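You operate a simulated robot arm through the tools that you are given. There is no shell and no other tool.

You are at the controls of a simulated robot arm. One attempt, no reset.

TASK
Get the wash ready for later: shut the drawer, set Linen, 20C, 800 rpm, extra rinse, then lock the panel.
Fine: do not start; leave it switched on.

Only the result counts: the job must be done as asked and must still hold three seconds after the hand-in. Knocking over, shifting, dropping, spilling or breaking anything else fails it.

THE ROBOT
A 6-joint arm with a two-finger parallel gripper, fixed in place. Base frame: the origin is on the floor under the middle of its stand, x ahead of it, y to its left, z up. Units: mm, rad, N and s.
With the tool pointing down near the work surface it reaches from about 240 to 660 mm from the base axis. Its first joint turns from -1.152 to 1.152 rad. Payload 2.9 kg.
The TCP is the grasp point between the finger pads, 30 mm short of the fingertips. In the tool frame z runs along the fingers and y along their closing line. The gripper opens to 110 mm. The fingers are 20 mm wide and 10 mm thick; the gripper's body (48 by 112 mm) begins 55 mm behind the TCP.
Orientation is told as [roll, pitch, yaw] about the base's x, y, z axes, in that order, counted from this pose: with the fingers straight down and closing along the base's y, the tool's x points along the base's -x, its y along +y and its z along -z.

THE INTERFACE
- The arm moves only by the tool servo_tool. Its arguments are lists of equal length, an entry for each row: "claw": the gripper command, from -1 (shut) to 1 (fully open), values between in proportion; "delta_pos": the shift along the base's x, y, z in mm, a list of three; "turn": the turn, a rotation vector about the base's x, y, z in rad, a list of three. In form: {"claw": [claw, ...], "delta_pos": [[tx, ty, tz], ...], "turn": [[ax, ay, az], ...]}. A call has 1 to 20 rows; each row shifts and turns the commanded pose from where the row before left it. A row lasts 0.2 s, in which the tool goes at most 50 mm and 0.15 rad; a call with a longer step from one row to the next is refused whole, and so is a gripper value outside its range. Where a pose cannot be reached the arm comes as near as it can. A force on the tool above 40 N (or 10 N above the force at the start of the call, whichever is more), or a blocked arm, ends the call early, and 0.2 s more pass. The fingers move at their own pace (about 108 mm/s each) and stop on an object; they squeeze with about 29 N. The grip force told is the motor's: it shows also when the fingers shut on nothing. Time passes only in rows, and 0.2 s behind the last, so rows that do not move let the fingers close. The reply holds the time, the measured pose of the TCP, the force on the tool along the base axes, the opening and the grip force, in the units named above and with some noise, with the torque about the TCP (base axes, N m) and any sound that the robot's microphone picked up.
- Cameras (640 x 400 px; columns grow to the right, rows downward): "scene" is fixed at [75.6, 428, 1399.3]; the picture's right is [-0.77, -0.63, 0.00], its down [-0.27, 0.33, -0.90] and it looks along [0.57, -0.70, -0.43] (base axes); focal length 364 px, centre (320, 200). "wrist" rides on the gripper at [72, 17, -103] in the tool frame; the picture's right is [-0.23, 0.97, 0.00], its down [-0.76, -0.18, -0.62] and it looks along [-0.61, -0.14, 0.78] (tool axes); focal length 222 px, centre (320, 200). There is no depth. A picture from a camera that has moved, and an enlarged one, comes with that camera's place and axes in the base frame and with its lens.
- camera(camera): a new picture of that camera. It takes no simulated time.
- enlarge(camera, box): a new picture of the part [left, top, right, bottom] of that camera's present view, enlarged. It takes no simulated time.
- close_job(): hands the job in; it is judged then, once.

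Places have to be worked out from the pictures, the camera data and where the tool is seen. Open the gripper and draw the arm clear of the work before you hand the job in, unless the task says otherwise.

The tools are called after "Emit:" as name(argument=value, ...) on one line, values as JSON. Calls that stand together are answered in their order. servo_tool: Moves the arm, as the interface text tells. Its arguments: {"type":"object","properties":{"claw":{"type":"array","items":{"type":"number"}},"delta_pos":{"type":"array","items":{"type":"array","items":{"type":"number"}}},"turn":{"type":"array","items":{"type":"array","items":{"type":"number"}}}},"required":["claw","delta_pos","turn"]} The other tools are called the same way: camera (camera) takes a picture; enlarge (camera, box) takes an enlarged picture of a part of a camera's view; close_job () hands the job in.

At the start:

```text
time_s: 0.0
eef_pos: [265.9, -335.1, 1047.4]
orientation: [-0.001, 0.001, -0.001]
ft_force: [0.0, 1.2, 0.4]
wrist_torque: [-0.01, 0.02, 0.06]
grip_width: 110.4
grip_force: 0.1
```

scene: 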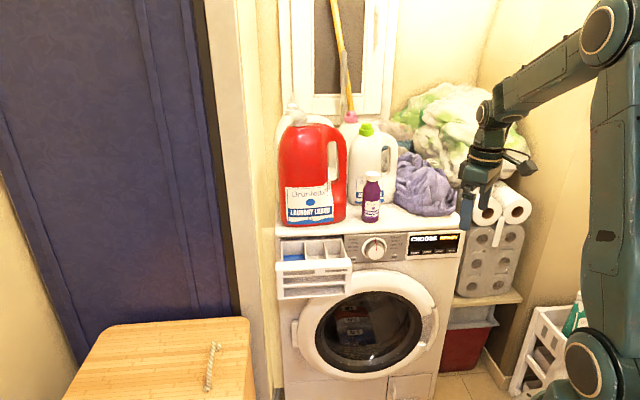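
wrist: 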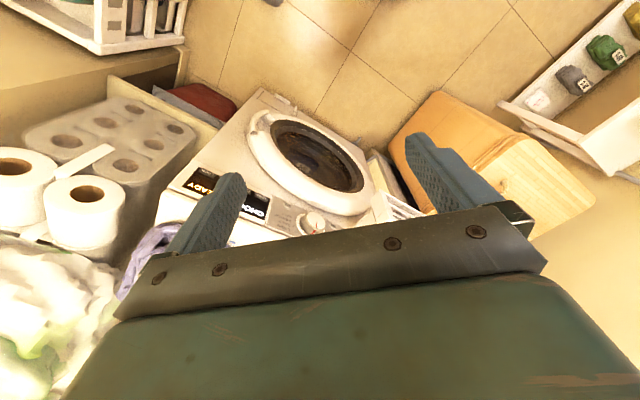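

I see a washing machine with an open detergent drawer, a dial and a display with keys under it. First I enlarge the panel to read it.

Emit:
enlarge(camera="scene", box=[270, 215, 470, 310])

Emit:
enlarge(camera="scene", box=[340, 225, 470, 270])

Emit:
enlarge(camera="wrist", box=[150, 150, 450, 260])

```text
3.20 times, centred on (370, 262) of scene
camera zoom: at [75.6, 428.0, 1399.3], right [-0.77, -0.63, 0.0], down [-0.27, 0.33, -0.9], along [0.57, -0.7, -0.43], focal length 1166 px, centre (160, 0)
```

zoom: 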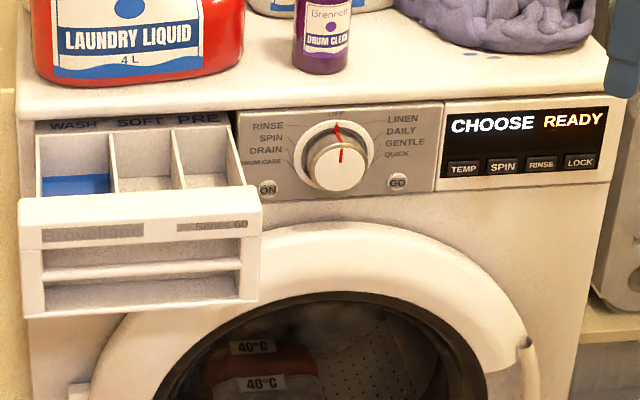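

```text
4.92 times, centred on (405, 248) of scene
camera zoom: at [75.6, 428.0, 1399.3], right [-0.77, -0.63, 0.0], down [-0.27, 0.33, -0.9], along [0.57, -0.7, -0.43], focal length 1794 px, centre (-98, -34)
```

zoom: 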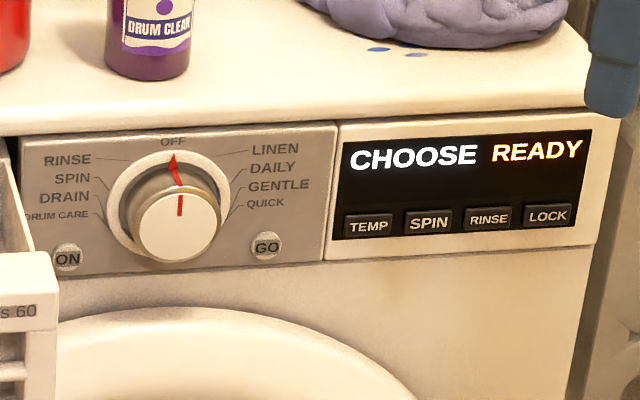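

```text
2.13 times, centred on (300, 205) of wrist
camera zoom: at [193.2, -318.1, 1151.7], right [0.23, 0.97, 0.0], down [0.76, -0.18, 0.62], along [0.61, -0.14, -0.78], focal length 474 px, centre (363, 189)
```

zoom: 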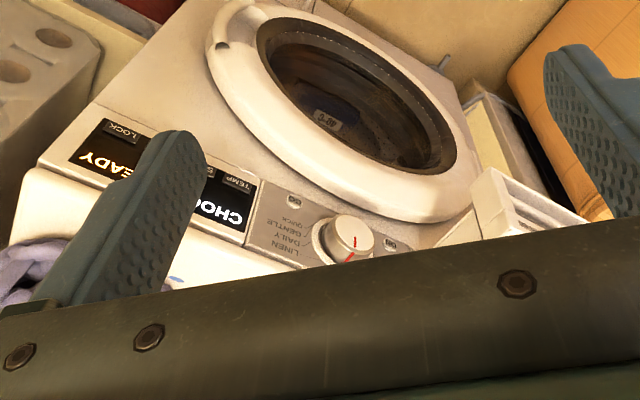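

The display reads CHOOSE / READY, and the dial is at OFF. I enlarge the gripper in the scene view to check the camera calibration, and look closer at the panel from the wrist.

Emit:
enlarge(camera="scene", box=[420, 130, 540, 260])

Emit:
enlarge(camera="wrist", box=[170, 170, 300, 250])

Emit:
enlarge(camera="scene", box=[340, 230, 410, 270])

Emit:
enlarge(camera="scene", box=[405, 230, 465, 265])

Emit:
enlarge(camera="scene", box=[270, 230, 360, 310])

```text
3.08 times, centred on (480, 195) of scene
camera zoom: at [75.6, 428.0, 1399.3], right [-0.77, -0.63, 0.0], down [-0.27, 0.33, -0.9], along [0.57, -0.7, -0.43], focal length 1121 px, centre (-172, 215)
```

zoom: 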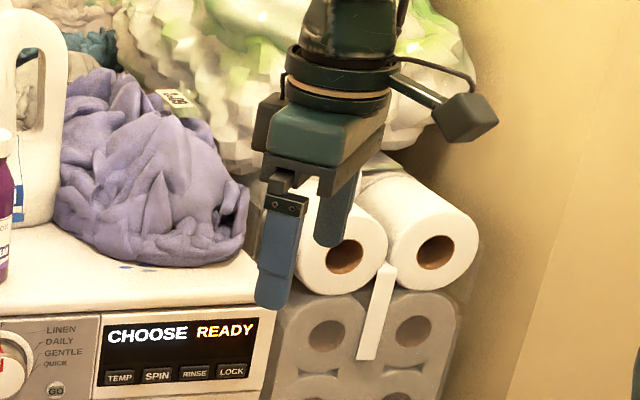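

```text
4.92 times, centred on (235, 210) of wrist
camera zoom: at [193.2, -318.1, 1151.7], right [0.23, 0.97, 0.0], down [0.76, -0.18, 0.62], along [0.61, -0.14, -0.78], focal length 1094 px, centre (738, 151)
```

zoom: 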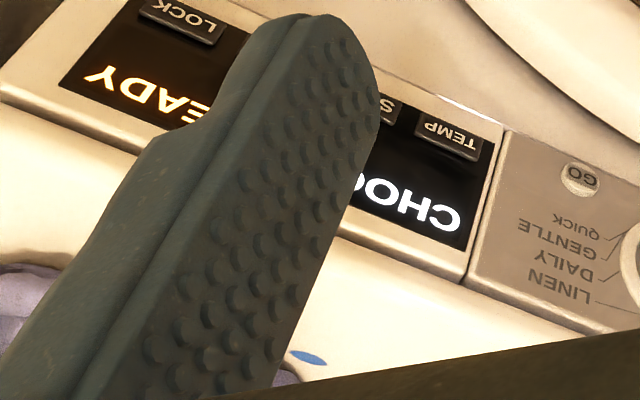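

```text
9.14 times, centred on (375, 250) of scene
camera zoom: at [75.6, 428.0, 1399.3], right [-0.77, -0.63, 0.0], down [-0.27, 0.33, -0.9], along [0.57, -0.7, -0.43], focal length 3331 px, centre (-183, -257)
```

zoom: 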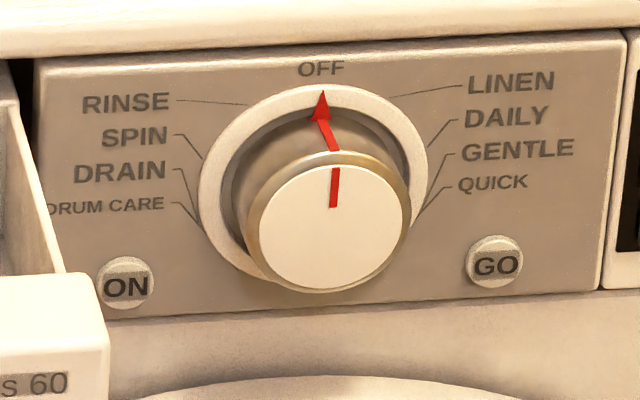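

```text
10.67 times, centred on (435, 248) of scene
camera zoom: at [75.6, 428.0, 1399.3], right [-0.77, -0.63, 0.0], down [-0.27, 0.33, -0.9], along [0.57, -0.7, -0.43], focal length 3887 px, centre (-907, -307)
```

zoom: 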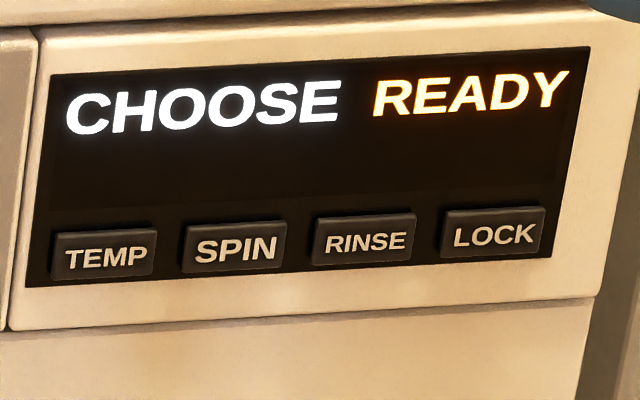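

```text
5.00 times, centred on (315, 270) of scene
camera zoom: at [75.6, 428.0, 1399.3], right [-0.77, -0.63, 0.0], down [-0.27, 0.33, -0.9], along [0.57, -0.7, -0.43], focal length 1822 px, centre (345, -150)
```

zoom: 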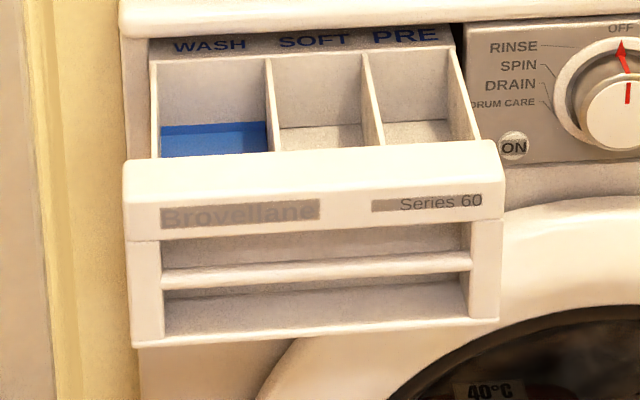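

Both cameras agree with the known gripper position to a few mm. The panel faces roughly (-0.68, 0.73) and the keys are near z≈750, so I yaw the tool to face the panel, staying high and in front of the machine.

Emit:
servo_tool(claw=[1, 1, 1, 1, 1, 1, 1], delta_pos=[[20, 12, -10], [20, 12, -10], [20, 12, -10], [20, 12, -10], [20, 12, -10], [20, 12, -10], [0, 0, 0]], turn=[[0, 0, -0.137], [0, 0, -0.137], [0, 0, -0.137], [0, 0, -0.137], [0, 0, -0.137], [0, 0, -0.137], [0, 0, 0]])

Emit:
camera(camera="wrist")

Emit:
camera(camera="scene")

```text
time_s: 1.6
eef_pos: [386.0, -262.8, 990.0]
orientation: [0.0, 0.0, -0.824]
ft_force: [-0.1, 0.5, -0.4]
wrist_torque: [0.02, 0.01, -0.02]
grip_width: 109.9
grip_force: 0.1
```

```text
taken
camera wrist: at [350.0, -198.3, 1092.8], right [0.87, 0.5, 0.0], down [0.39, -0.68, 0.62], along [0.31, -0.54, -0.78], focal length 222 px, centre (320, 200)
```

wrist: 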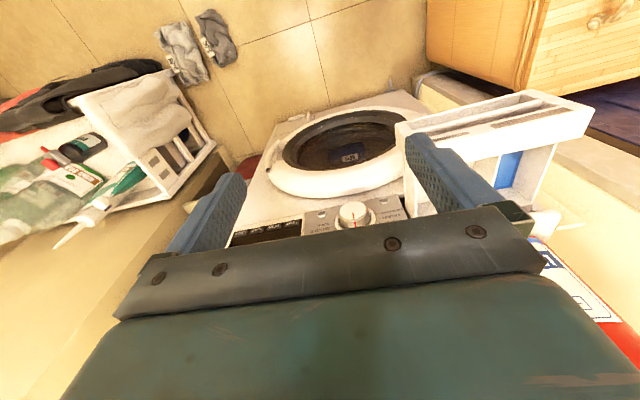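

```text
taken
```

scene: 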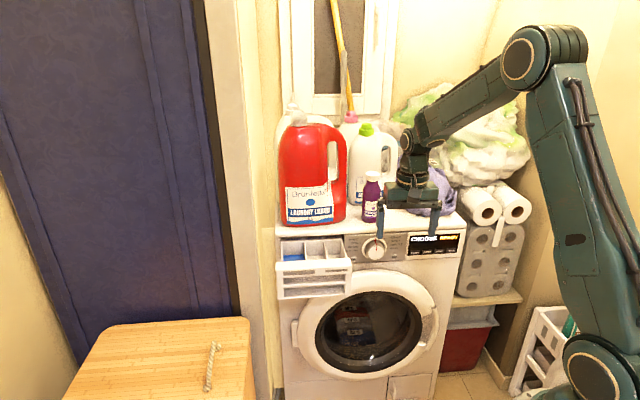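

The tool has yawed to face the machine. I enlarge the wrist view to get a second triangulation of the dial and drawer.

Emit:
enlarge(camera="wrist", box=[220, 170, 420, 270])

Emit:
enlarge(camera="wrist", box=[380, 80, 620, 230])

```text
3.20 times, centred on (320, 220) of wrist
camera zoom: at [350.0, -198.3, 1092.8], right [0.87, 0.5, 0.0], down [0.39, -0.68, 0.62], along [0.31, -0.54, -0.78], focal length 711 px, centre (320, 136)
```

zoom: 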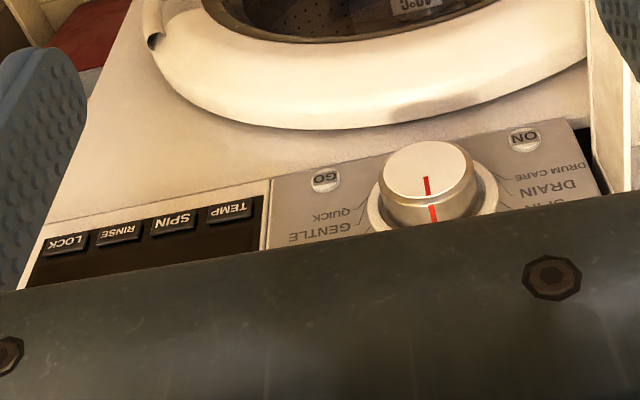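

```text
2.67 times, centred on (500, 155) of wrist
camera zoom: at [350.0, -198.3, 1092.8], right [0.87, 0.5, 0.0], down [0.39, -0.68, 0.62], along [0.31, -0.54, -0.78], focal length 592 px, centre (-160, 320)
```

zoom: 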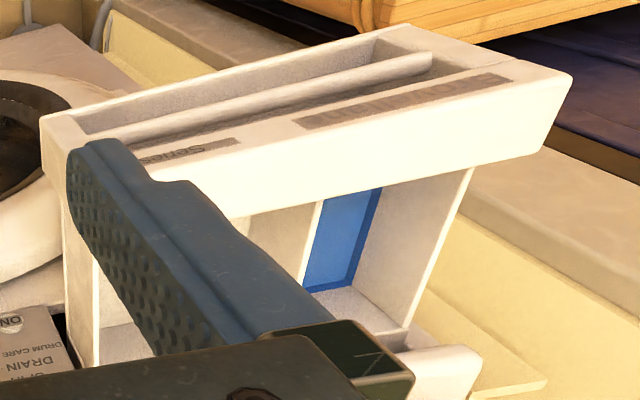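

The views put the dial cap near (545,-415,770), the key row near z≈750 and the drawer front about 150 mm out, near (595,-180,808). The machine faces almost exactly 45°, so I correct the yaw and tilt the tool to horizontal while moving in front of the drawer, fingers shut.

Emit:
servo_tool(claw=[-1, -1, -1, -1, -1, -1, -1, -1, -1, -1, -1, -1, -1], delta_pos=[[10.4, 12.1, -2.7], [10.4, 12.1, -2.7], [10.4, 12.1, -2.7], [10.4, 12.1, -2.7], [10.4, 12.1, -2.7], [10.4, 12.1, -2.7], [10.4, 12.1, -2.7], [10.4, 12.1, -2.7], [10.4, 12.1, -2.7], [10.4, 12.1, -2.7], [10.4, 12.1, -2.7], [0, 0, 0], [0, 0, 0]], turn=[[0, 0, 0.039], [-0.101, -0.101, 0], [-0.101, -0.101, 0], [-0.101, -0.101, 0], [-0.101, -0.101, 0], [-0.101, -0.101, 0], [-0.101, -0.101, 0], [-0.101, -0.101, 0], [-0.101, -0.101, 0], [-0.101, -0.101, 0], [-0.101, -0.101, 0], [-0.101, -0.101, 0], [0, 0, 0]])

Emit:
camera(camera="wrist")

Emit:
camera(camera="scene")

```text
time_s: 4.4
eef_pos: [499.8, -127.6, 956.8]
orientation: [-0.024, -1.478, -0.761]
ft_force: [0.2, 1.7, -0.2]
wrist_torque: [0.0, 0.0, 0.02]
grip_width: 0.0
grip_force: 28.9
out of reach, approached as far as the arm can: row 12
```

```text
taken
camera wrist: at [434.2, -39.8, 895.3], right [0.7, 0.67, 0.22], down [-0.51, 0.26, 0.82], along [0.49, -0.69, 0.53], focal length 222 px, centre (320, 200)
```

wrist: 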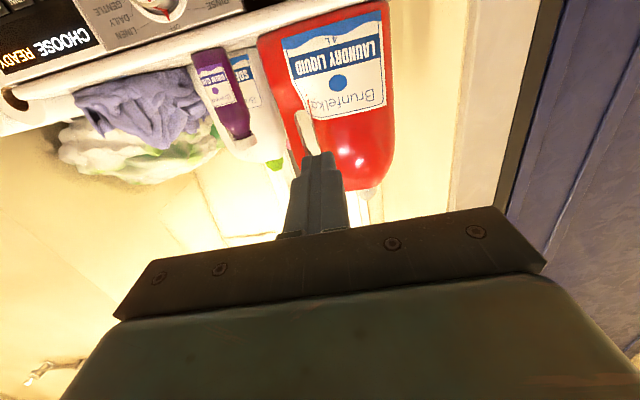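

```text
taken
```

scene: 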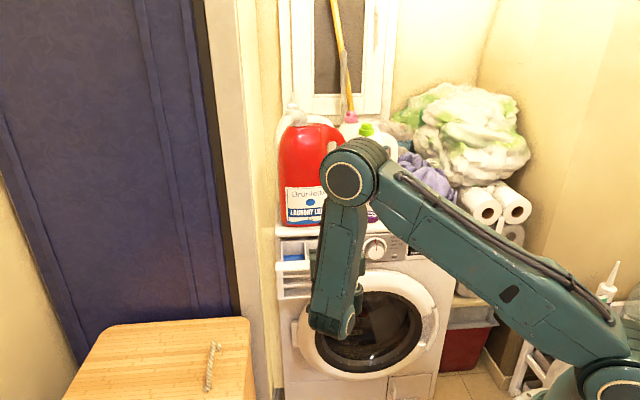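

The tilt stopped about 5° short of level (reach limit), which is fine for pushing. I lower the closed fingers in front of the drawer strip at about 75 mm standoff.

Emit:
servo_tool(claw=[-1, -1, -1, -1, -1, -1], delta_pos=[[4, 5, -30], [4, 5, -30], [4, 5, -30], [4, 5, -30], [4, 5, -29], [0, 0, 0]], turn=[[0, 0, 0], [0, 0, 0], [0, 0, 0], [0, 0, 0], [0, 0, 0], [0, 0, 0]])

Emit:
camera(camera="wrist")

Emit:
camera(camera="scene")

```text
time_s: 5.8
eef_pos: [539.4, -104.5, 814.1]
orientation: [-0.025, -1.473, -0.76]
ft_force: [-0.8, 0.8, -0.1]
wrist_torque: [0.01, 0.01, 0.0]
grip_width: 0.0
grip_force: 29.0
out of reach, approached as far as the arm can: row 1, 2, 3, 4
```

```text
taken
camera wrist: at [473.4, -14.9, 751.7], right [0.7, 0.67, 0.22], down [-0.51, 0.26, 0.82], along [0.49, -0.69, 0.53], focal length 222 px, centre (320, 200)
```

wrist: 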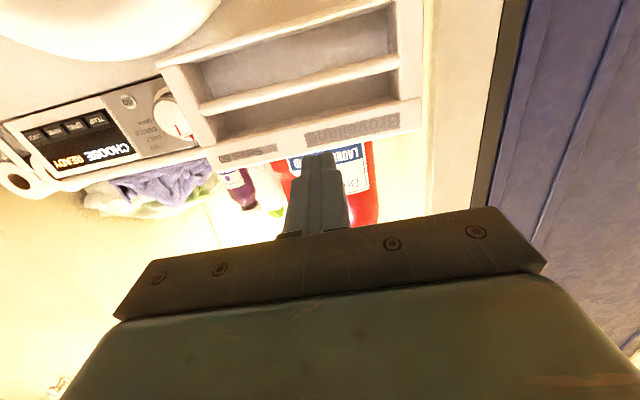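

```text
taken
```

scene: 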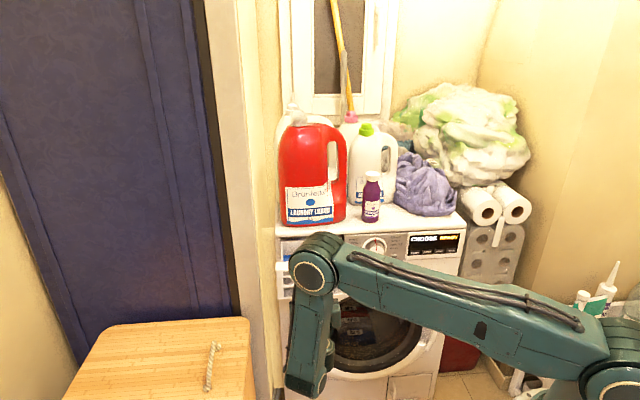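

The fingertips face the drawer strip between its two labels at about 60 mm, height fits. I push straight along the machine's inward direction (0.707, -0.707).

Emit:
servo_tool(claw=[-1, -1, -1, -1, -1, -1, -1, -1, -1, -1, -1, -1], delta_pos=[[9, -9, 0], [9, -9, 0], [9, -9, 0], [9, -9, 0], [7, -7, 0], [7, -7, 0], [7, -7, 0], [7, -7, 0], [7, -7, 0], [7, -7, 0], [7, -7, 0], [7, -7, 0]], turn=[[0, 0, 0], [0, 0, 0], [0, 0, 0], [0, 0, 0], [0, 0, 0], [0, 0, 0], [0, 0, 0], [0, 0, 0], [0, 0, 0], [0, 0, 0], [0, 0, 0], [0, 0, 0]])

Emit:
camera(camera="wrist")

```text
time_s: 8.4
eef_pos: [631.9, -196.0, 814.3]
orientation: [-0.028, -1.476, -0.757]
ft_force: [-1.5, 0.3, 1.1]
wrist_torque: [-0.02, -0.02, -0.02]
grip_width: 0.0
grip_force: 28.7
```

```text
taken
camera wrist: at [565.0, -107.6, 752.5], right [0.7, 0.67, 0.22], down [-0.51, 0.26, 0.82], along [0.49, -0.69, 0.53], focal length 222 px, centre (320, 200)
```

wrist: 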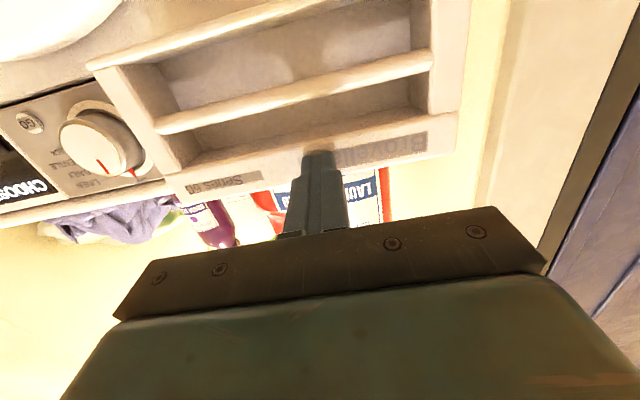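

The fingertips appear to be on the strip and the drawer looks to be moving with little force. I keep pushing inwards.

Emit:
servo_tool(claw=[-1, -1, -1, -1, -1, -1, -1, -1], delta_pos=[[6, -6, 0], [6, -6, 0], [6, -6, 0], [6, -6, 0], [6, -6, 0], [6, -6, 0], [6, -6, 0], [0, 0, 0]], turn=[[0, 0, 0], [0, 0, 0], [0, 0, 0], [0, 0, 0], [0, 0, 0], [0, 0, 0], [0, 0, 0], [0, 0, 0]])

Emit:
camera(camera="wrist")

Emit:
camera(camera="scene")

```text
time_s: 10.2
eef_pos: [672.5, -238.9, 815.0]
orientation: [-0.027, -1.476, -0.758]
ft_force: [0.9, 0.5, -0.6]
wrist_torque: [0.02, -0.01, 0.02]
grip_width: 0.0
grip_force: 28.5
```

```text
taken
camera wrist: at [605.9, -149.9, 752.8], right [0.7, 0.67, 0.22], down [-0.51, 0.26, 0.82], along [0.49, -0.69, 0.53], focal length 222 px, centre (320, 200)
```

wrist: 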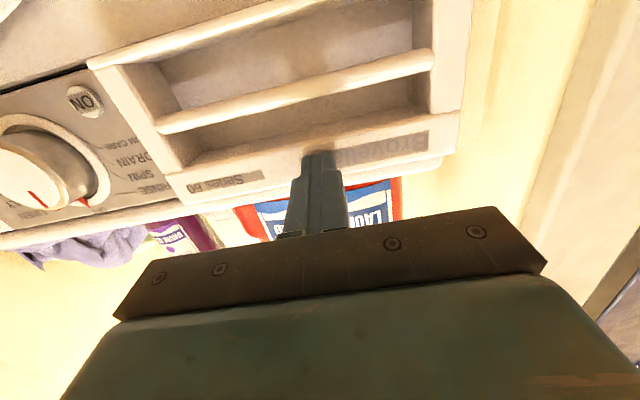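

```text
taken
```

scene: 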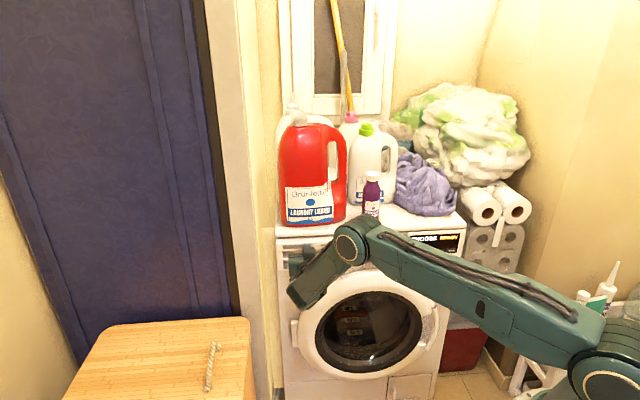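

The drawer is travelling with the fingers (constant in the wrist view) and is still slightly proud of the panel. I push on in small steps until it seats.

Emit:
servo_tool(claw=[-1, -1, -1, -1, -1, -1, -1, -1, -1, -1], delta_pos=[[3, -3, 0], [3, -3, 0], [3, -3, 0], [3, -3, 0], [2, -2, 0], [2, -2, 0], [2, -2, 0], [2, -2, 0], [2, -2, 0], [2, -2, 0]], turn=[[0, 0, 0], [0, 0, 0], [0, 0, 0], [0, 0, 0], [0, 0, 0], [0, 0, 0], [0, 0, 0], [0, 0, 0], [0, 0, 0], [0, 0, 0]])

Emit:
camera(camera="wrist")

```text
time_s: 11.8
eef_pos: [687.9, -253.4, 813.4]
orientation: [-0.106, -1.478, -0.678]
ft_force: [-14.4, 9.2, 5.5]
wrist_torque: [-0.17, -0.18, -0.11]
grip_width: 0.0
grip_force: 29.4
stopped in row 7: the force on the tool passed its limit at 49 N (the readings are from after the stop); the commanded pose is now the measured one
```

```text
taken
camera wrist: at [621.3, -164.6, 751.8], right [0.7, 0.68, 0.22], down [-0.51, 0.27, 0.82], along [0.5, -0.69, 0.53], focal length 222 px, centre (320, 200)
```

wrist: 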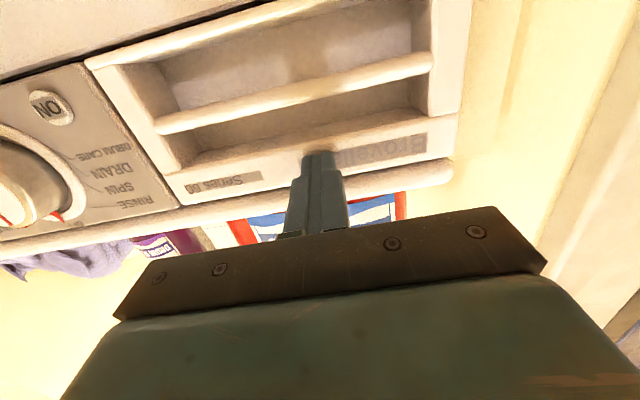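

Force rose to 49 N with the drawer front flush against the panel, so it is seated. I back straight off and look.

Emit:
servo_tool(claw=[-1, -1, -1, -1, -1, -1, -1, -1], delta_pos=[[-3, 3, 0], [-8, 8, 0], [-12, 12, 0], [-12, 12, 0], [-12, 12, 0], [-12, 12, 0], [-12, 12, 0], [0, 0, 0]], turn=[[0, 0, 0], [0, 0, 0], [0, 0, 0], [0, 0, 0], [0, 0, 0], [0, 0, 0], [0, 0, 0], [0, 0, 0]])

Emit:
camera(camera="wrist")

Emit:
enlarge(camera="wrist", box=[0, 40, 440, 240])

```text
time_s: 13.6
eef_pos: [617.8, -182.3, 814.3]
orientation: [-0.081, -1.477, -0.705]
ft_force: [-0.5, 0.4, -0.3]
wrist_torque: [0.02, 0.02, 0.0]
grip_width: 0.1
grip_force: 29.0
```

```text
taken
camera wrist: at [550.7, -94.5, 752.3], right [0.7, 0.68, 0.22], down [-0.51, 0.27, 0.82], along [0.49, -0.69, 0.53], focal length 222 px, centre (320, 200)
```

wrist: 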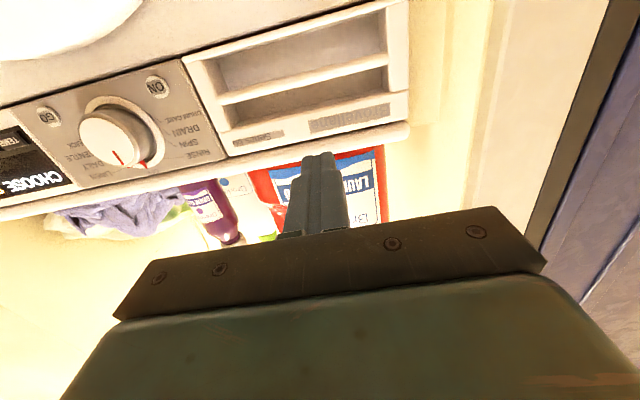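

```text
1.45 times, centred on (220, 140) of wrist
camera zoom: at [550.7, -94.5, 752.3], right [0.7, 0.68, 0.22], down [-0.51, 0.27, 0.82], along [0.49, -0.69, 0.53], focal length 323 px, centre (466, 287)
```

zoom: 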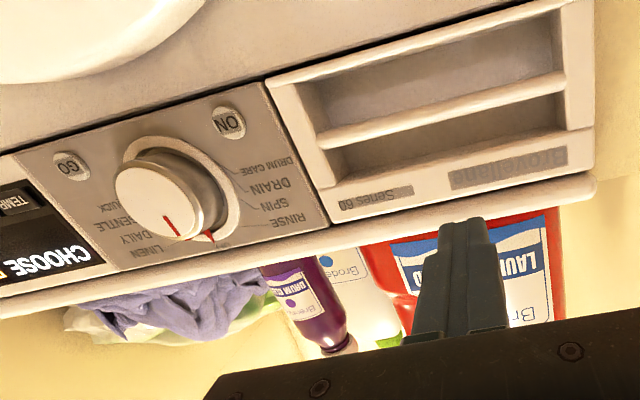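

The drawer sits flush and stays shut. Now I move sideways to in front of the dial and open the fingers to about 75 mm, also trying to level the tool the remaining 5°.

Emit:
servo_tool(claw=[0.4, 0.4, 0.4, 0.4, 0.4, 0.4, 0.4, 0.4, 0.4, 0.4, 0.4], delta_pos=[[-15.5, -14.7, -4], [-15.5, -14.7, -4], [-15.5, -14.7, -4], [-15.5, -14.7, -4], [-15.5, -14.7, -4], [-15.5, -14.7, -4], [-15.5, -14.7, -4], [-15.5, -14.7, -4], [-15.5, -14.7, -4], [-15.5, -14.7, -4], [0, 0, 0]], turn=[[0, 0, 0], [0, 0, 0], [0, 0, 0], [0, 0, 0], [0, 0, 0], [0, 0, 0], [0, 0, 0], [0, 0, 0], [0, 0, 0], [0, 0, 0], [0, 0, 0]])

Emit:
camera(camera="wrist")

Emit:
camera(camera="scene")

```text
time_s: 16.0
eef_pos: [475.7, -337.9, 773.0]
orientation: [-0.078, -1.474, -0.705]
ft_force: [0.5, -0.4, 0.8]
wrist_torque: [-0.01, -0.04, -0.01]
grip_width: 76.8
grip_force: 0.0
out of reach, approached as far as the arm can: row 8, 9, 10
```

```text
taken
camera wrist: at [408.8, -249.3, 711.8], right [0.7, 0.68, 0.22], down [-0.51, 0.27, 0.82], along [0.5, -0.69, 0.53], focal length 222 px, centre (320, 200)
```

wrist: 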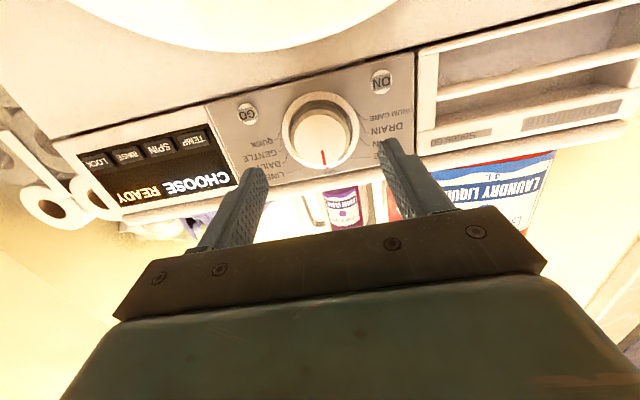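

```text
taken
```

scene: 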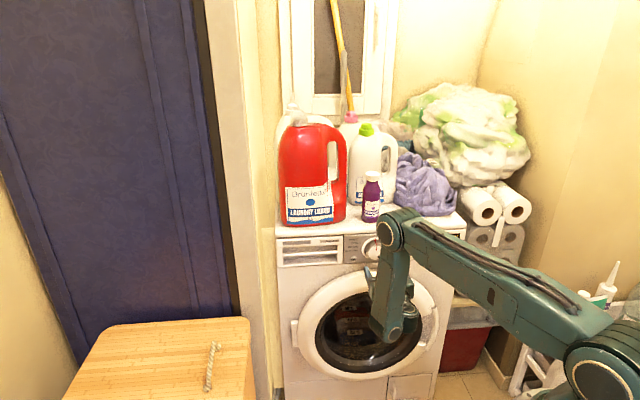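

The drawer is shut flush and the fingers straddle the dial region; this spot is the arm's inner reach limit. I enlarge the wrist view to locate the dial precisely relative to the fingers.

Emit:
enlarge(camera="wrist", box=[220, 60, 440, 200])

Emit:
enlarge(camera="wrist", box=[60, 100, 280, 230])

Emit:
enlarge(camera="scene", box=[260, 200, 480, 350])

```text
2.86 times, centred on (330, 130) of wrist
camera zoom: at [408.8, -249.3, 711.8], right [0.7, 0.68, 0.22], down [-0.51, 0.27, 0.82], along [0.5, -0.69, 0.53], focal length 635 px, centre (291, 400)
```

zoom: 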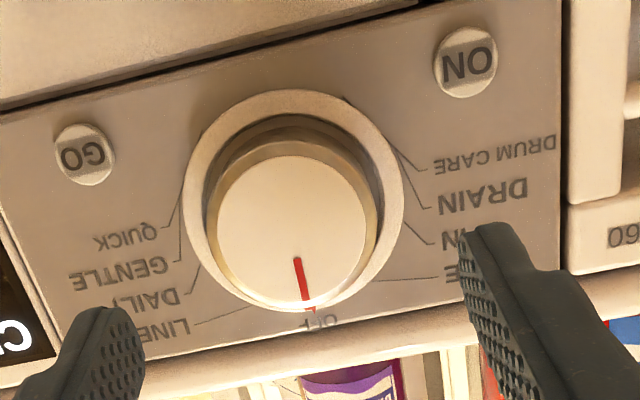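

```text
2.91 times, centred on (170, 165) of wrist
camera zoom: at [408.8, -249.3, 711.8], right [0.7, 0.68, 0.22], down [-0.51, 0.27, 0.82], along [0.5, -0.69, 0.53], focal length 646 px, centre (756, 302)
```

zoom: 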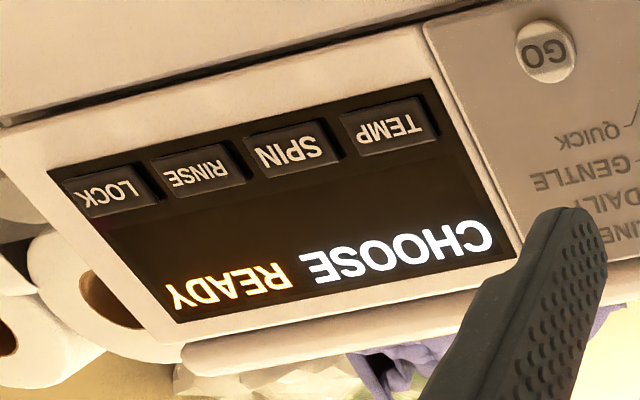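

```text
2.67 times, centred on (370, 275) of scene
camera zoom: at [75.6, 427.9, 1399.3], right [-0.77, -0.63, 0.0], down [-0.27, 0.33, -0.9], along [0.57, -0.7, -0.43], focal length 972 px, centre (187, 0)
```

zoom: 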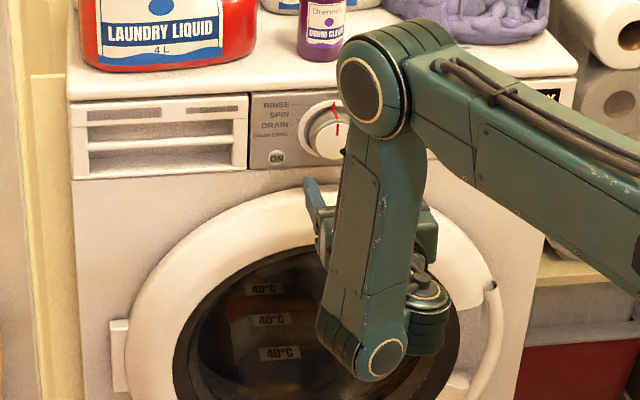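

The dial axis works out at r≈-94 (panel coordinates), z≈776, cap 32 mm proud of the panel. I move in to just before the cap, centre on the axis and try to level the tool the last 5°.

Emit:
servo_tool(claw=[0.4, 0.4, 0.4, 0.4, 0.4, 0.4, 0.4], delta_pos=[[7, -8, 1.5], [7, -8, 1.5], [7, -8, 1.5], [8, -8, 0], [0, 0, 0], [0, 0, 0], [0, 0, 0]], turn=[[0, 0, 0], [0, 0, 0], [0, 0, 0], [0, 0, 0], [-0.034, -0.034, 0], [-0.034, -0.034, 0], [0, 0, 0]])

Emit:
camera(camera="wrist")

```text
time_s: 17.6
eef_pos: [503.6, -369.7, 777.4]
orientation: [-1.993, -1.562, 1.207]
ft_force: [0.0, -0.6, 0.6]
wrist_torque: [-0.02, 0.0, 0.0]
grip_width: 76.9
grip_force: 0.0
```

```text
taken
camera wrist: at [442.9, -286.0, 705.7], right [0.69, 0.69, 0.22], down [-0.56, 0.32, 0.76], along [0.46, -0.65, 0.61], focal length 222 px, centre (320, 200)
```

wrist: 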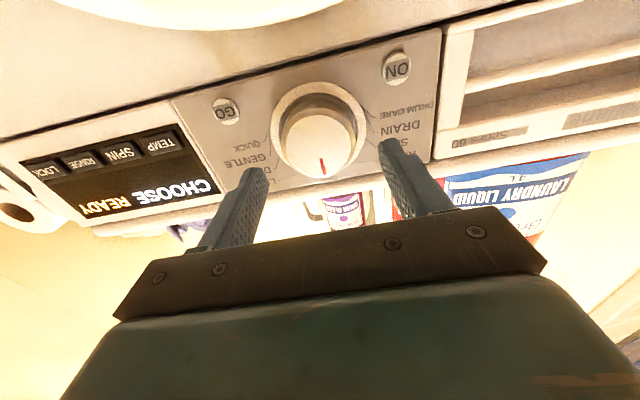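

The tool is now level (pitch -1.562). I enlarge to check dial centring between the fingers.

Emit:
enlarge(camera="wrist", box=[220, 70, 440, 210])

```text
2.86 times, centred on (330, 140) of wrist
camera zoom: at [442.9, -286.0, 705.7], right [0.69, 0.69, 0.22], down [-0.56, 0.32, 0.76], along [0.46, -0.65, 0.61], focal length 635 px, centre (291, 371)
```

zoom: 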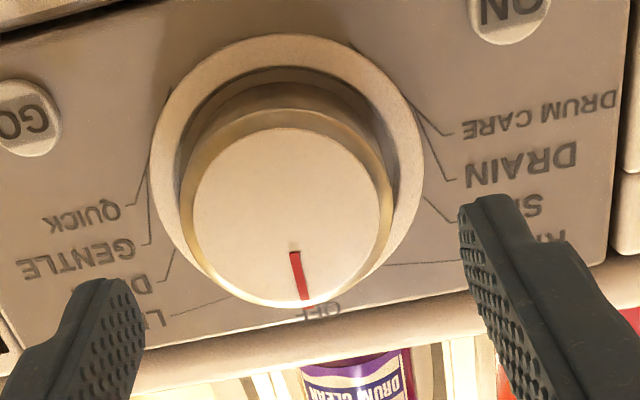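

The knob is centred laterally and about 3 mm below the TCP, so I drop 2 mm and advance 42 mm so the fingers straddle the knob, stopping about 10 mm short of the panel.

Emit:
servo_tool(claw=[0.4, 0.4, 0.4, 0.4, 0.4, 0.4, 0.4], delta_pos=[[5, -5, -1], [5, -5, -1], [5, -5, 0], [5, -5, 0], [5, -5, 0], [5, -5, 0], [0, 0, 0]], turn=[[0, 0, 0], [0, 0, 0], [0, 0, 0], [0, 0, 0], [0, 0, 0], [0, 0, 0], [0, 0, 0]])

Emit:
camera(camera="wrist")

Emit:
enlarge(camera="wrist", box=[220, 70, 440, 210])

```text
time_s: 19.2
eef_pos: [535.7, -400.0, 775.7]
orientation: [-1.917, -1.563, 1.131]
ft_force: [-0.3, -0.7, -0.7]
wrist_torque: [-0.03, -0.03, -0.01]
grip_width: 77.1
grip_force: 0.0
```

```text
taken
camera wrist: at [473.1, -316.6, 703.9], right [0.69, 0.69, 0.22], down [-0.56, 0.32, 0.76], along [0.46, -0.65, 0.61], focal length 222 px, centre (320, 200)
```

wrist: 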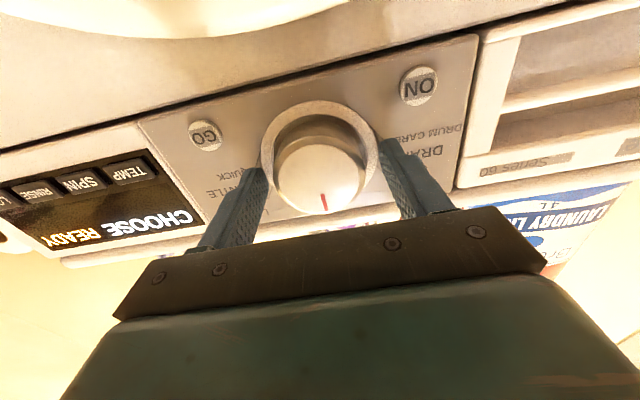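

```text
2.86 times, centred on (330, 140) of wrist
camera zoom: at [473.1, -316.6, 703.9], right [0.69, 0.69, 0.22], down [-0.56, 0.32, 0.76], along [0.46, -0.65, 0.61], focal length 635 px, centre (291, 371)
```

zoom: 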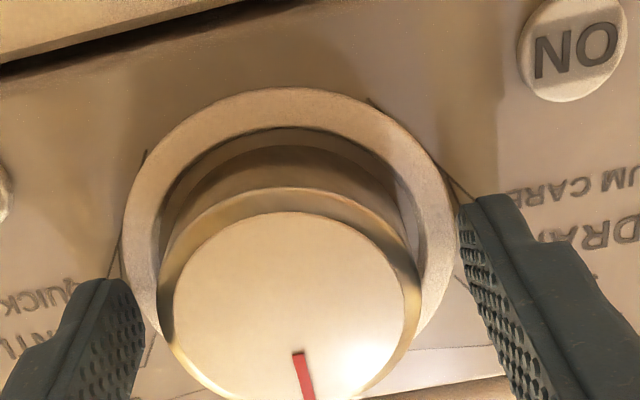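

The knob is centred between the fingers, cap about 10 mm ahead of the TCP. I close on it.

Emit:
servo_tool(claw=[-1, -1, -1], delta_pos=[[0, 0, 0], [0, 0, 0], [0, 0, 0]], turn=[[0, 0, 0], [0, 0, 0], [0, 0, 0]])

Emit:
enlarge(camera="wrist", box=[180, 60, 460, 240])

```text
time_s: 20.0
eef_pos: [534.7, -401.8, 776.1]
orientation: [-1.887, -1.562, 1.099]
ft_force: [-1.3, -4.9, -0.2]
wrist_torque: [0.04, 0.07, -0.19]
grip_width: 56.3
grip_force: 44.9
```

```text
2.22 times, centred on (320, 150) of wrist
camera zoom: at [472.8, -317.0, 703.8], right [0.69, 0.69, 0.22], down [-0.56, 0.32, 0.76], along [0.45, -0.65, 0.61], focal length 494 px, centre (320, 311)
```

zoom: 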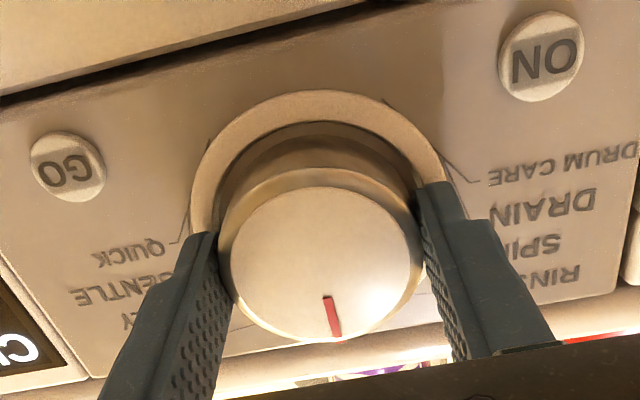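

The grip holds at 56 mm. I turn the tool clockwise (as seen facing the machine) about the dial axis by about 0.6 rad and check the display.

Emit:
servo_tool(claw=[-1, -1, -1, -1, -1, -1], delta_pos=[[0, 0, 0], [0, 0, 0], [0, 0, 0], [0, 0, 0], [0, 0, 0], [0, 0, 0]], turn=[[0.085, -0.085, 0], [0.085, -0.085, 0], [0.085, -0.085, 0], [0.085, -0.085, 0], [0.085, -0.085, 0], [0, 0, 0]])

Emit:
camera(camera="wrist")

Emit:
camera(camera="scene")

```text
time_s: 21.4
eef_pos: [534.6, -400.6, 776.5]
orientation: [1.576, -0.976, -2.363]
ft_force: [-1.4, -12.8, -0.5]
wrist_torque: [0.19, 0.2, -0.48]
grip_width: 56.0
grip_force: 44.6
```

```text
taken
camera wrist: at [500.3, -289.5, 726.0], right [0.48, 0.48, 0.73], down [-0.85, 0.04, 0.53], along [0.23, -0.88, 0.43], focal length 222 px, centre (320, 200)
```

wrist: 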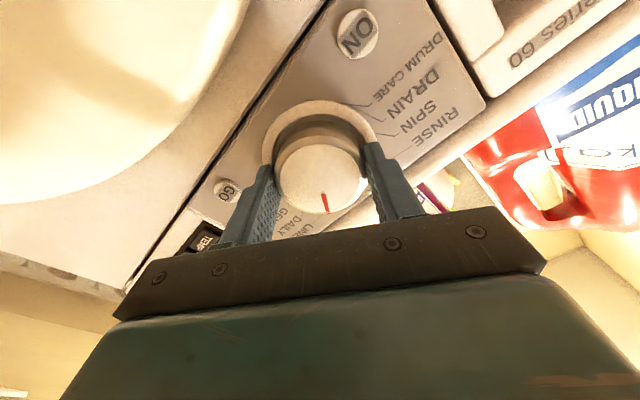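

```text
taken
```

scene: 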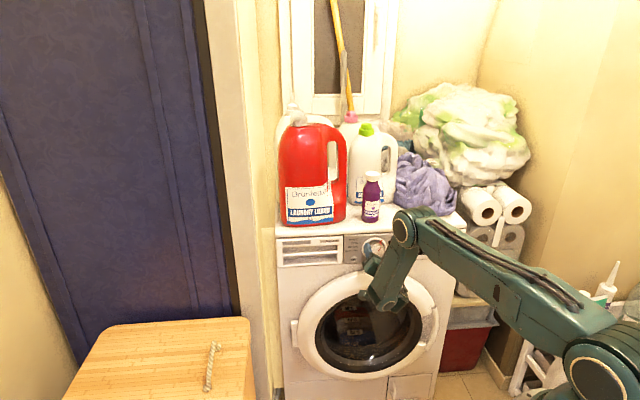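

The knob's pointer has turned together with the fingers. I zoom in to see how it lines up with the LINEN line.

Emit:
enlarge(camera="wrist", box=[180, 80, 460, 260])

Emit:
enlarge(camera="scene", box=[330, 220, 430, 280])

```text
2.22 times, centred on (320, 170) of wrist
camera zoom: at [500.3, -289.5, 726.0], right [0.48, 0.48, 0.73], down [-0.85, 0.04, 0.53], along [0.23, -0.88, 0.43], focal length 494 px, centre (320, 267)
```

zoom: 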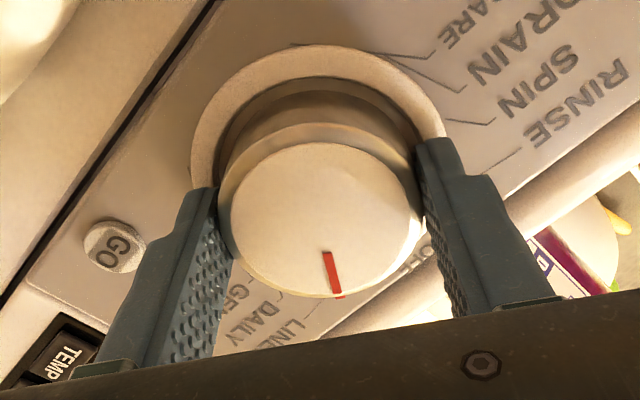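

```text
6.40 times, centred on (380, 250) of scene
camera zoom: at [75.6, 427.7, 1399.4], right [-0.77, -0.63, 0.0], down [-0.27, 0.33, -0.9], along [0.57, -0.7, -0.43], focal length 2332 px, centre (-64, -120)
```

zoom: 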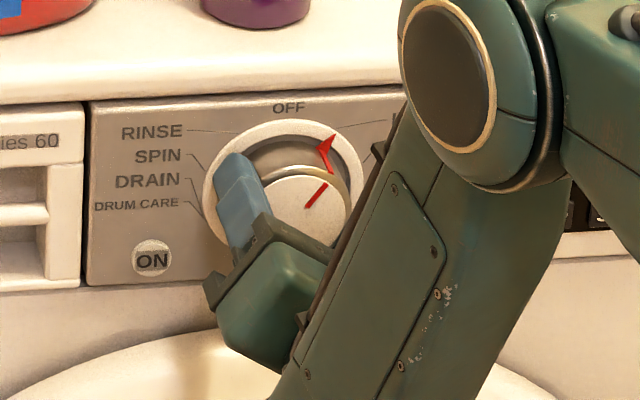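

The pointer is now about 34° round; from the earlier view the program lines are spaced about 36°, so I add the last 2° and then let go.

Emit:
servo_tool(claw=[-1, -1, 0.4, 0.4, 0.4], delta_pos=[[0, 0, 0], [0, 0, 0], [0, 0, 0], [0, 0, 0], [0, 0, 0]], turn=[[0.022, -0.022, 0], [0, 0, 0], [0, 0, 0], [0, 0, 0], [0, 0, 0]])

Emit:
enlarge(camera="wrist", box=[180, 80, 460, 260])

Emit:
enlarge(camera="scene", box=[330, 220, 430, 280])

```text
time_s: 22.6
eef_pos: [534.7, -400.3, 776.8]
orientation: [1.577, -0.945, -2.362]
ft_force: [0.4, 0.3, -0.2]
wrist_torque: [0.01, 0.01, 0.03]
grip_width: 76.9
grip_force: 0.0
```

```text
2.22 times, centred on (320, 170) of wrist
camera zoom: at [501.6, -288.0, 727.5], right [0.46, 0.47, 0.75], down [-0.86, 0.03, 0.51], along [0.22, -0.88, 0.41], focal length 494 px, centre (320, 267)
```

zoom: 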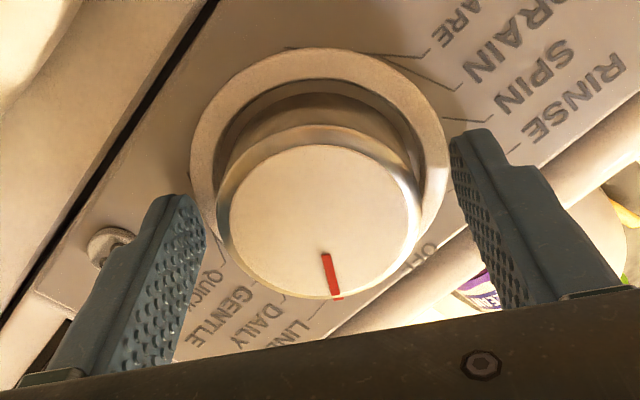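

```text
6.40 times, centred on (380, 250) of scene
camera zoom: at [75.6, 428.0, 1399.3], right [-0.77, -0.63, 0.0], down [-0.27, 0.33, -0.9], along [0.57, -0.7, -0.43], focal length 2332 px, centre (-64, -120)
```

zoom: 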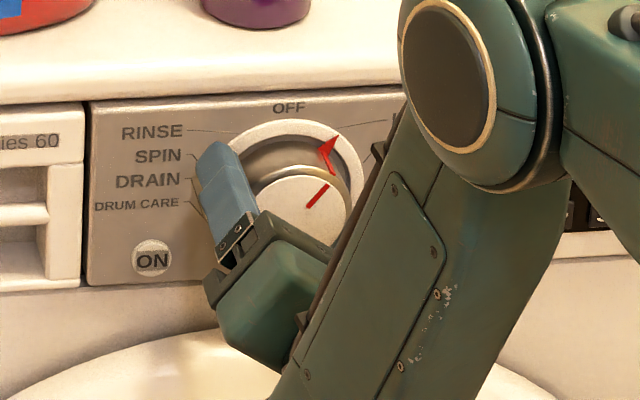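

Released; the pointer stayed at its new angle. I back straight out and untwist the tool, then look at the display.

Emit:
servo_tool(claw=[0.4, 0.4, 0.4, 0.4, 0.4, 0.4, 0.4, 0.4, 0.4, 0.4, 0.4, 0.4, 0.4], delta_pos=[[-5, 5, 0], [-5, 5, 0], [-5, 5, 0], [-5, 5, 0], [-5, 5, 0], [-6, 6, 0], [0, 0, 0], [0, 0, 0], [0, 0, 0], [0, 0, 0], [0, 0, 0], [0, 0, 0], [0, 0, 0]], turn=[[0, 0, 0], [0, 0, 0], [0, 0, 0], [0, 0, 0], [0, 0, 0], [0, 0, 0], [-0.085, 0.085, 0], [-0.085, 0.085, 0], [-0.085, 0.085, 0], [-0.085, 0.085, 0], [-0.085, 0.085, 0], [-0.022, 0.022, 0], [0, 0, 0]])

Emit:
camera(camera="wrist")

Emit:
enlarge(camera="wrist", box=[0, 70, 440, 270])

Emit:
enlarge(camera="scene", box=[330, 210, 490, 310])

```text
time_s: 25.4
eef_pos: [503.9, -369.7, 776.4]
orientation: [-1.871, -1.562, 1.085]
ft_force: [0.2, 0.2, -0.4]
wrist_torque: [0.04, 0.02, 0.02]
grip_width: 77.0
grip_force: 0.1
```

```text
taken
camera wrist: at [442.2, -284.8, 703.6], right [0.69, 0.69, 0.22], down [-0.56, 0.32, 0.76], along [0.46, -0.65, 0.61], focal length 222 px, centre (320, 200)
```

wrist: 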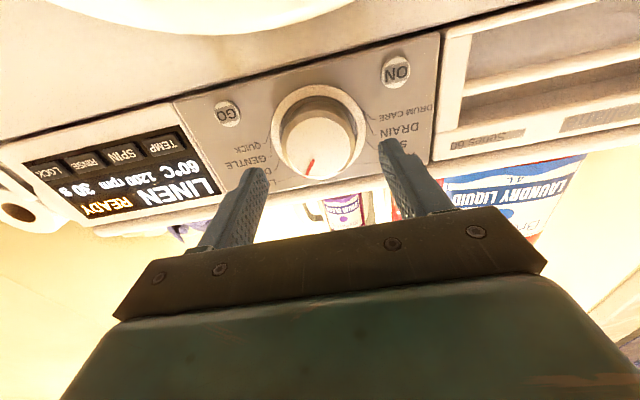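

```text
1.45 times, centred on (220, 170) of wrist
camera zoom: at [442.2, -284.8, 703.6], right [0.69, 0.69, 0.22], down [-0.56, 0.32, 0.76], along [0.46, -0.65, 0.61], focal length 323 px, centre (466, 244)
```

zoom: 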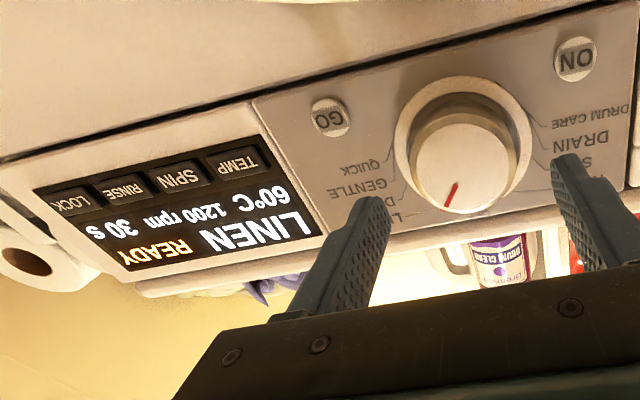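

```text
4.00 times, centred on (410, 260) of scene
camera zoom: at [75.6, 428.0, 1399.3], right [-0.77, -0.63, 0.0], down [-0.27, 0.33, -0.9], along [0.57, -0.7, -0.43], focal length 1458 px, centre (-40, -40)
```

zoom: 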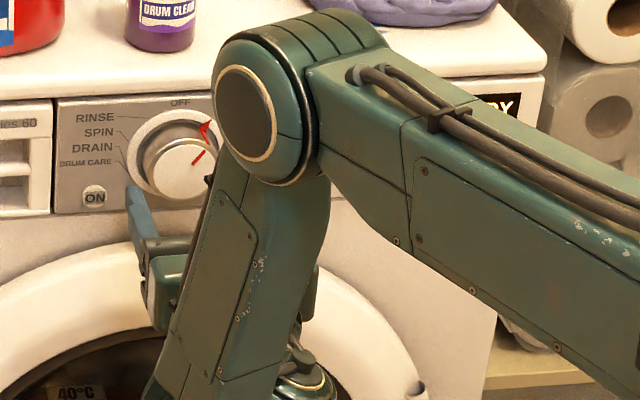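

The display now reads LINEN, 60°C, 1200 rpm, 30 s, READY. Next I shut the fingers and slide across to stand off in front of the TEMP key (r≈41, z≈752).

Emit:
servo_tool(claw=[-1, -1, -1, -1, -1, -1, -1], delta_pos=[[-15.7, -16.3, -4.1], [-15.7, -16.3, -4.1], [-15.7, -16.3, -4.1], [-15.8, -16.3, -4.1], [-15.8, -16.2, -4], [-15.8, -16.2, -4], [0, 0, 0]], turn=[[0, 0, 0], [0, 0, 0], [0, 0, 0], [0, 0, 0], [0, 0, 0], [0, 0, 0], [0, 0, 0]])

Emit:
camera(camera="wrist")

Emit:
enlarge(camera="wrist", box=[160, 80, 480, 280])

Emit:
camera(camera="scene")

```text
time_s: 27.0
eef_pos: [411.9, -454.1, 766.6]
orientation: [-2.252, -1.561, 1.462]
ft_force: [-0.2, -0.1, -0.6]
wrist_torque: [0.01, -0.04, -0.01]
grip_width: 0.1
grip_force: 29.4
out of reach, approached as far as the arm can: row 6
```

```text
taken
camera wrist: at [351.1, -369.8, 693.2], right [0.69, 0.69, 0.22], down [-0.56, 0.32, 0.76], along [0.45, -0.65, 0.61], focal length 222 px, centre (320, 200)
```

wrist: 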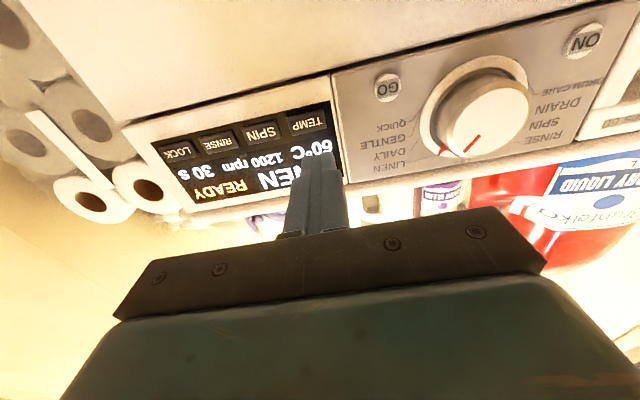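

```text
2.00 times, centred on (320, 180) of wrist
camera zoom: at [351.1, -369.8, 693.2], right [0.69, 0.69, 0.22], down [-0.56, 0.32, 0.76], along [0.45, -0.65, 0.61], focal length 444 px, centre (320, 240)
```

zoom: 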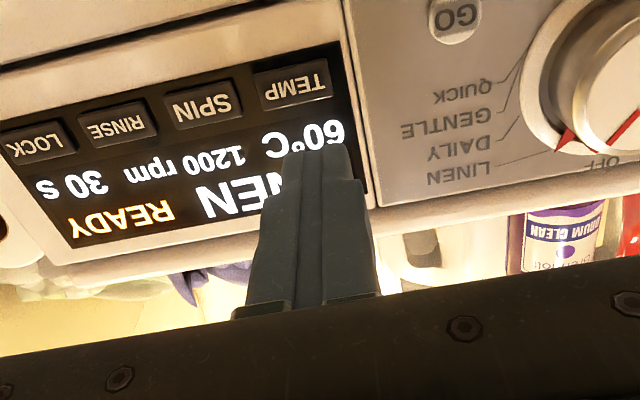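

```text
taken
```

scene: 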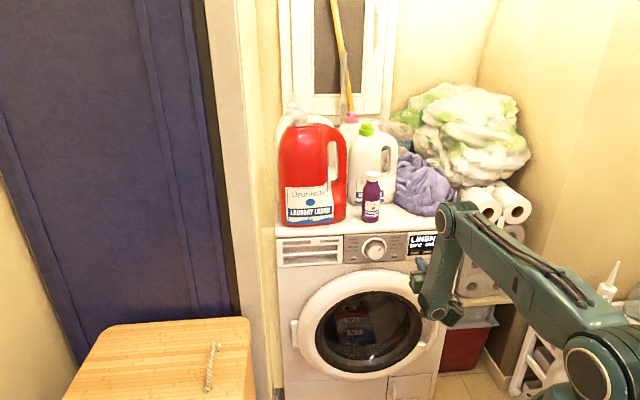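

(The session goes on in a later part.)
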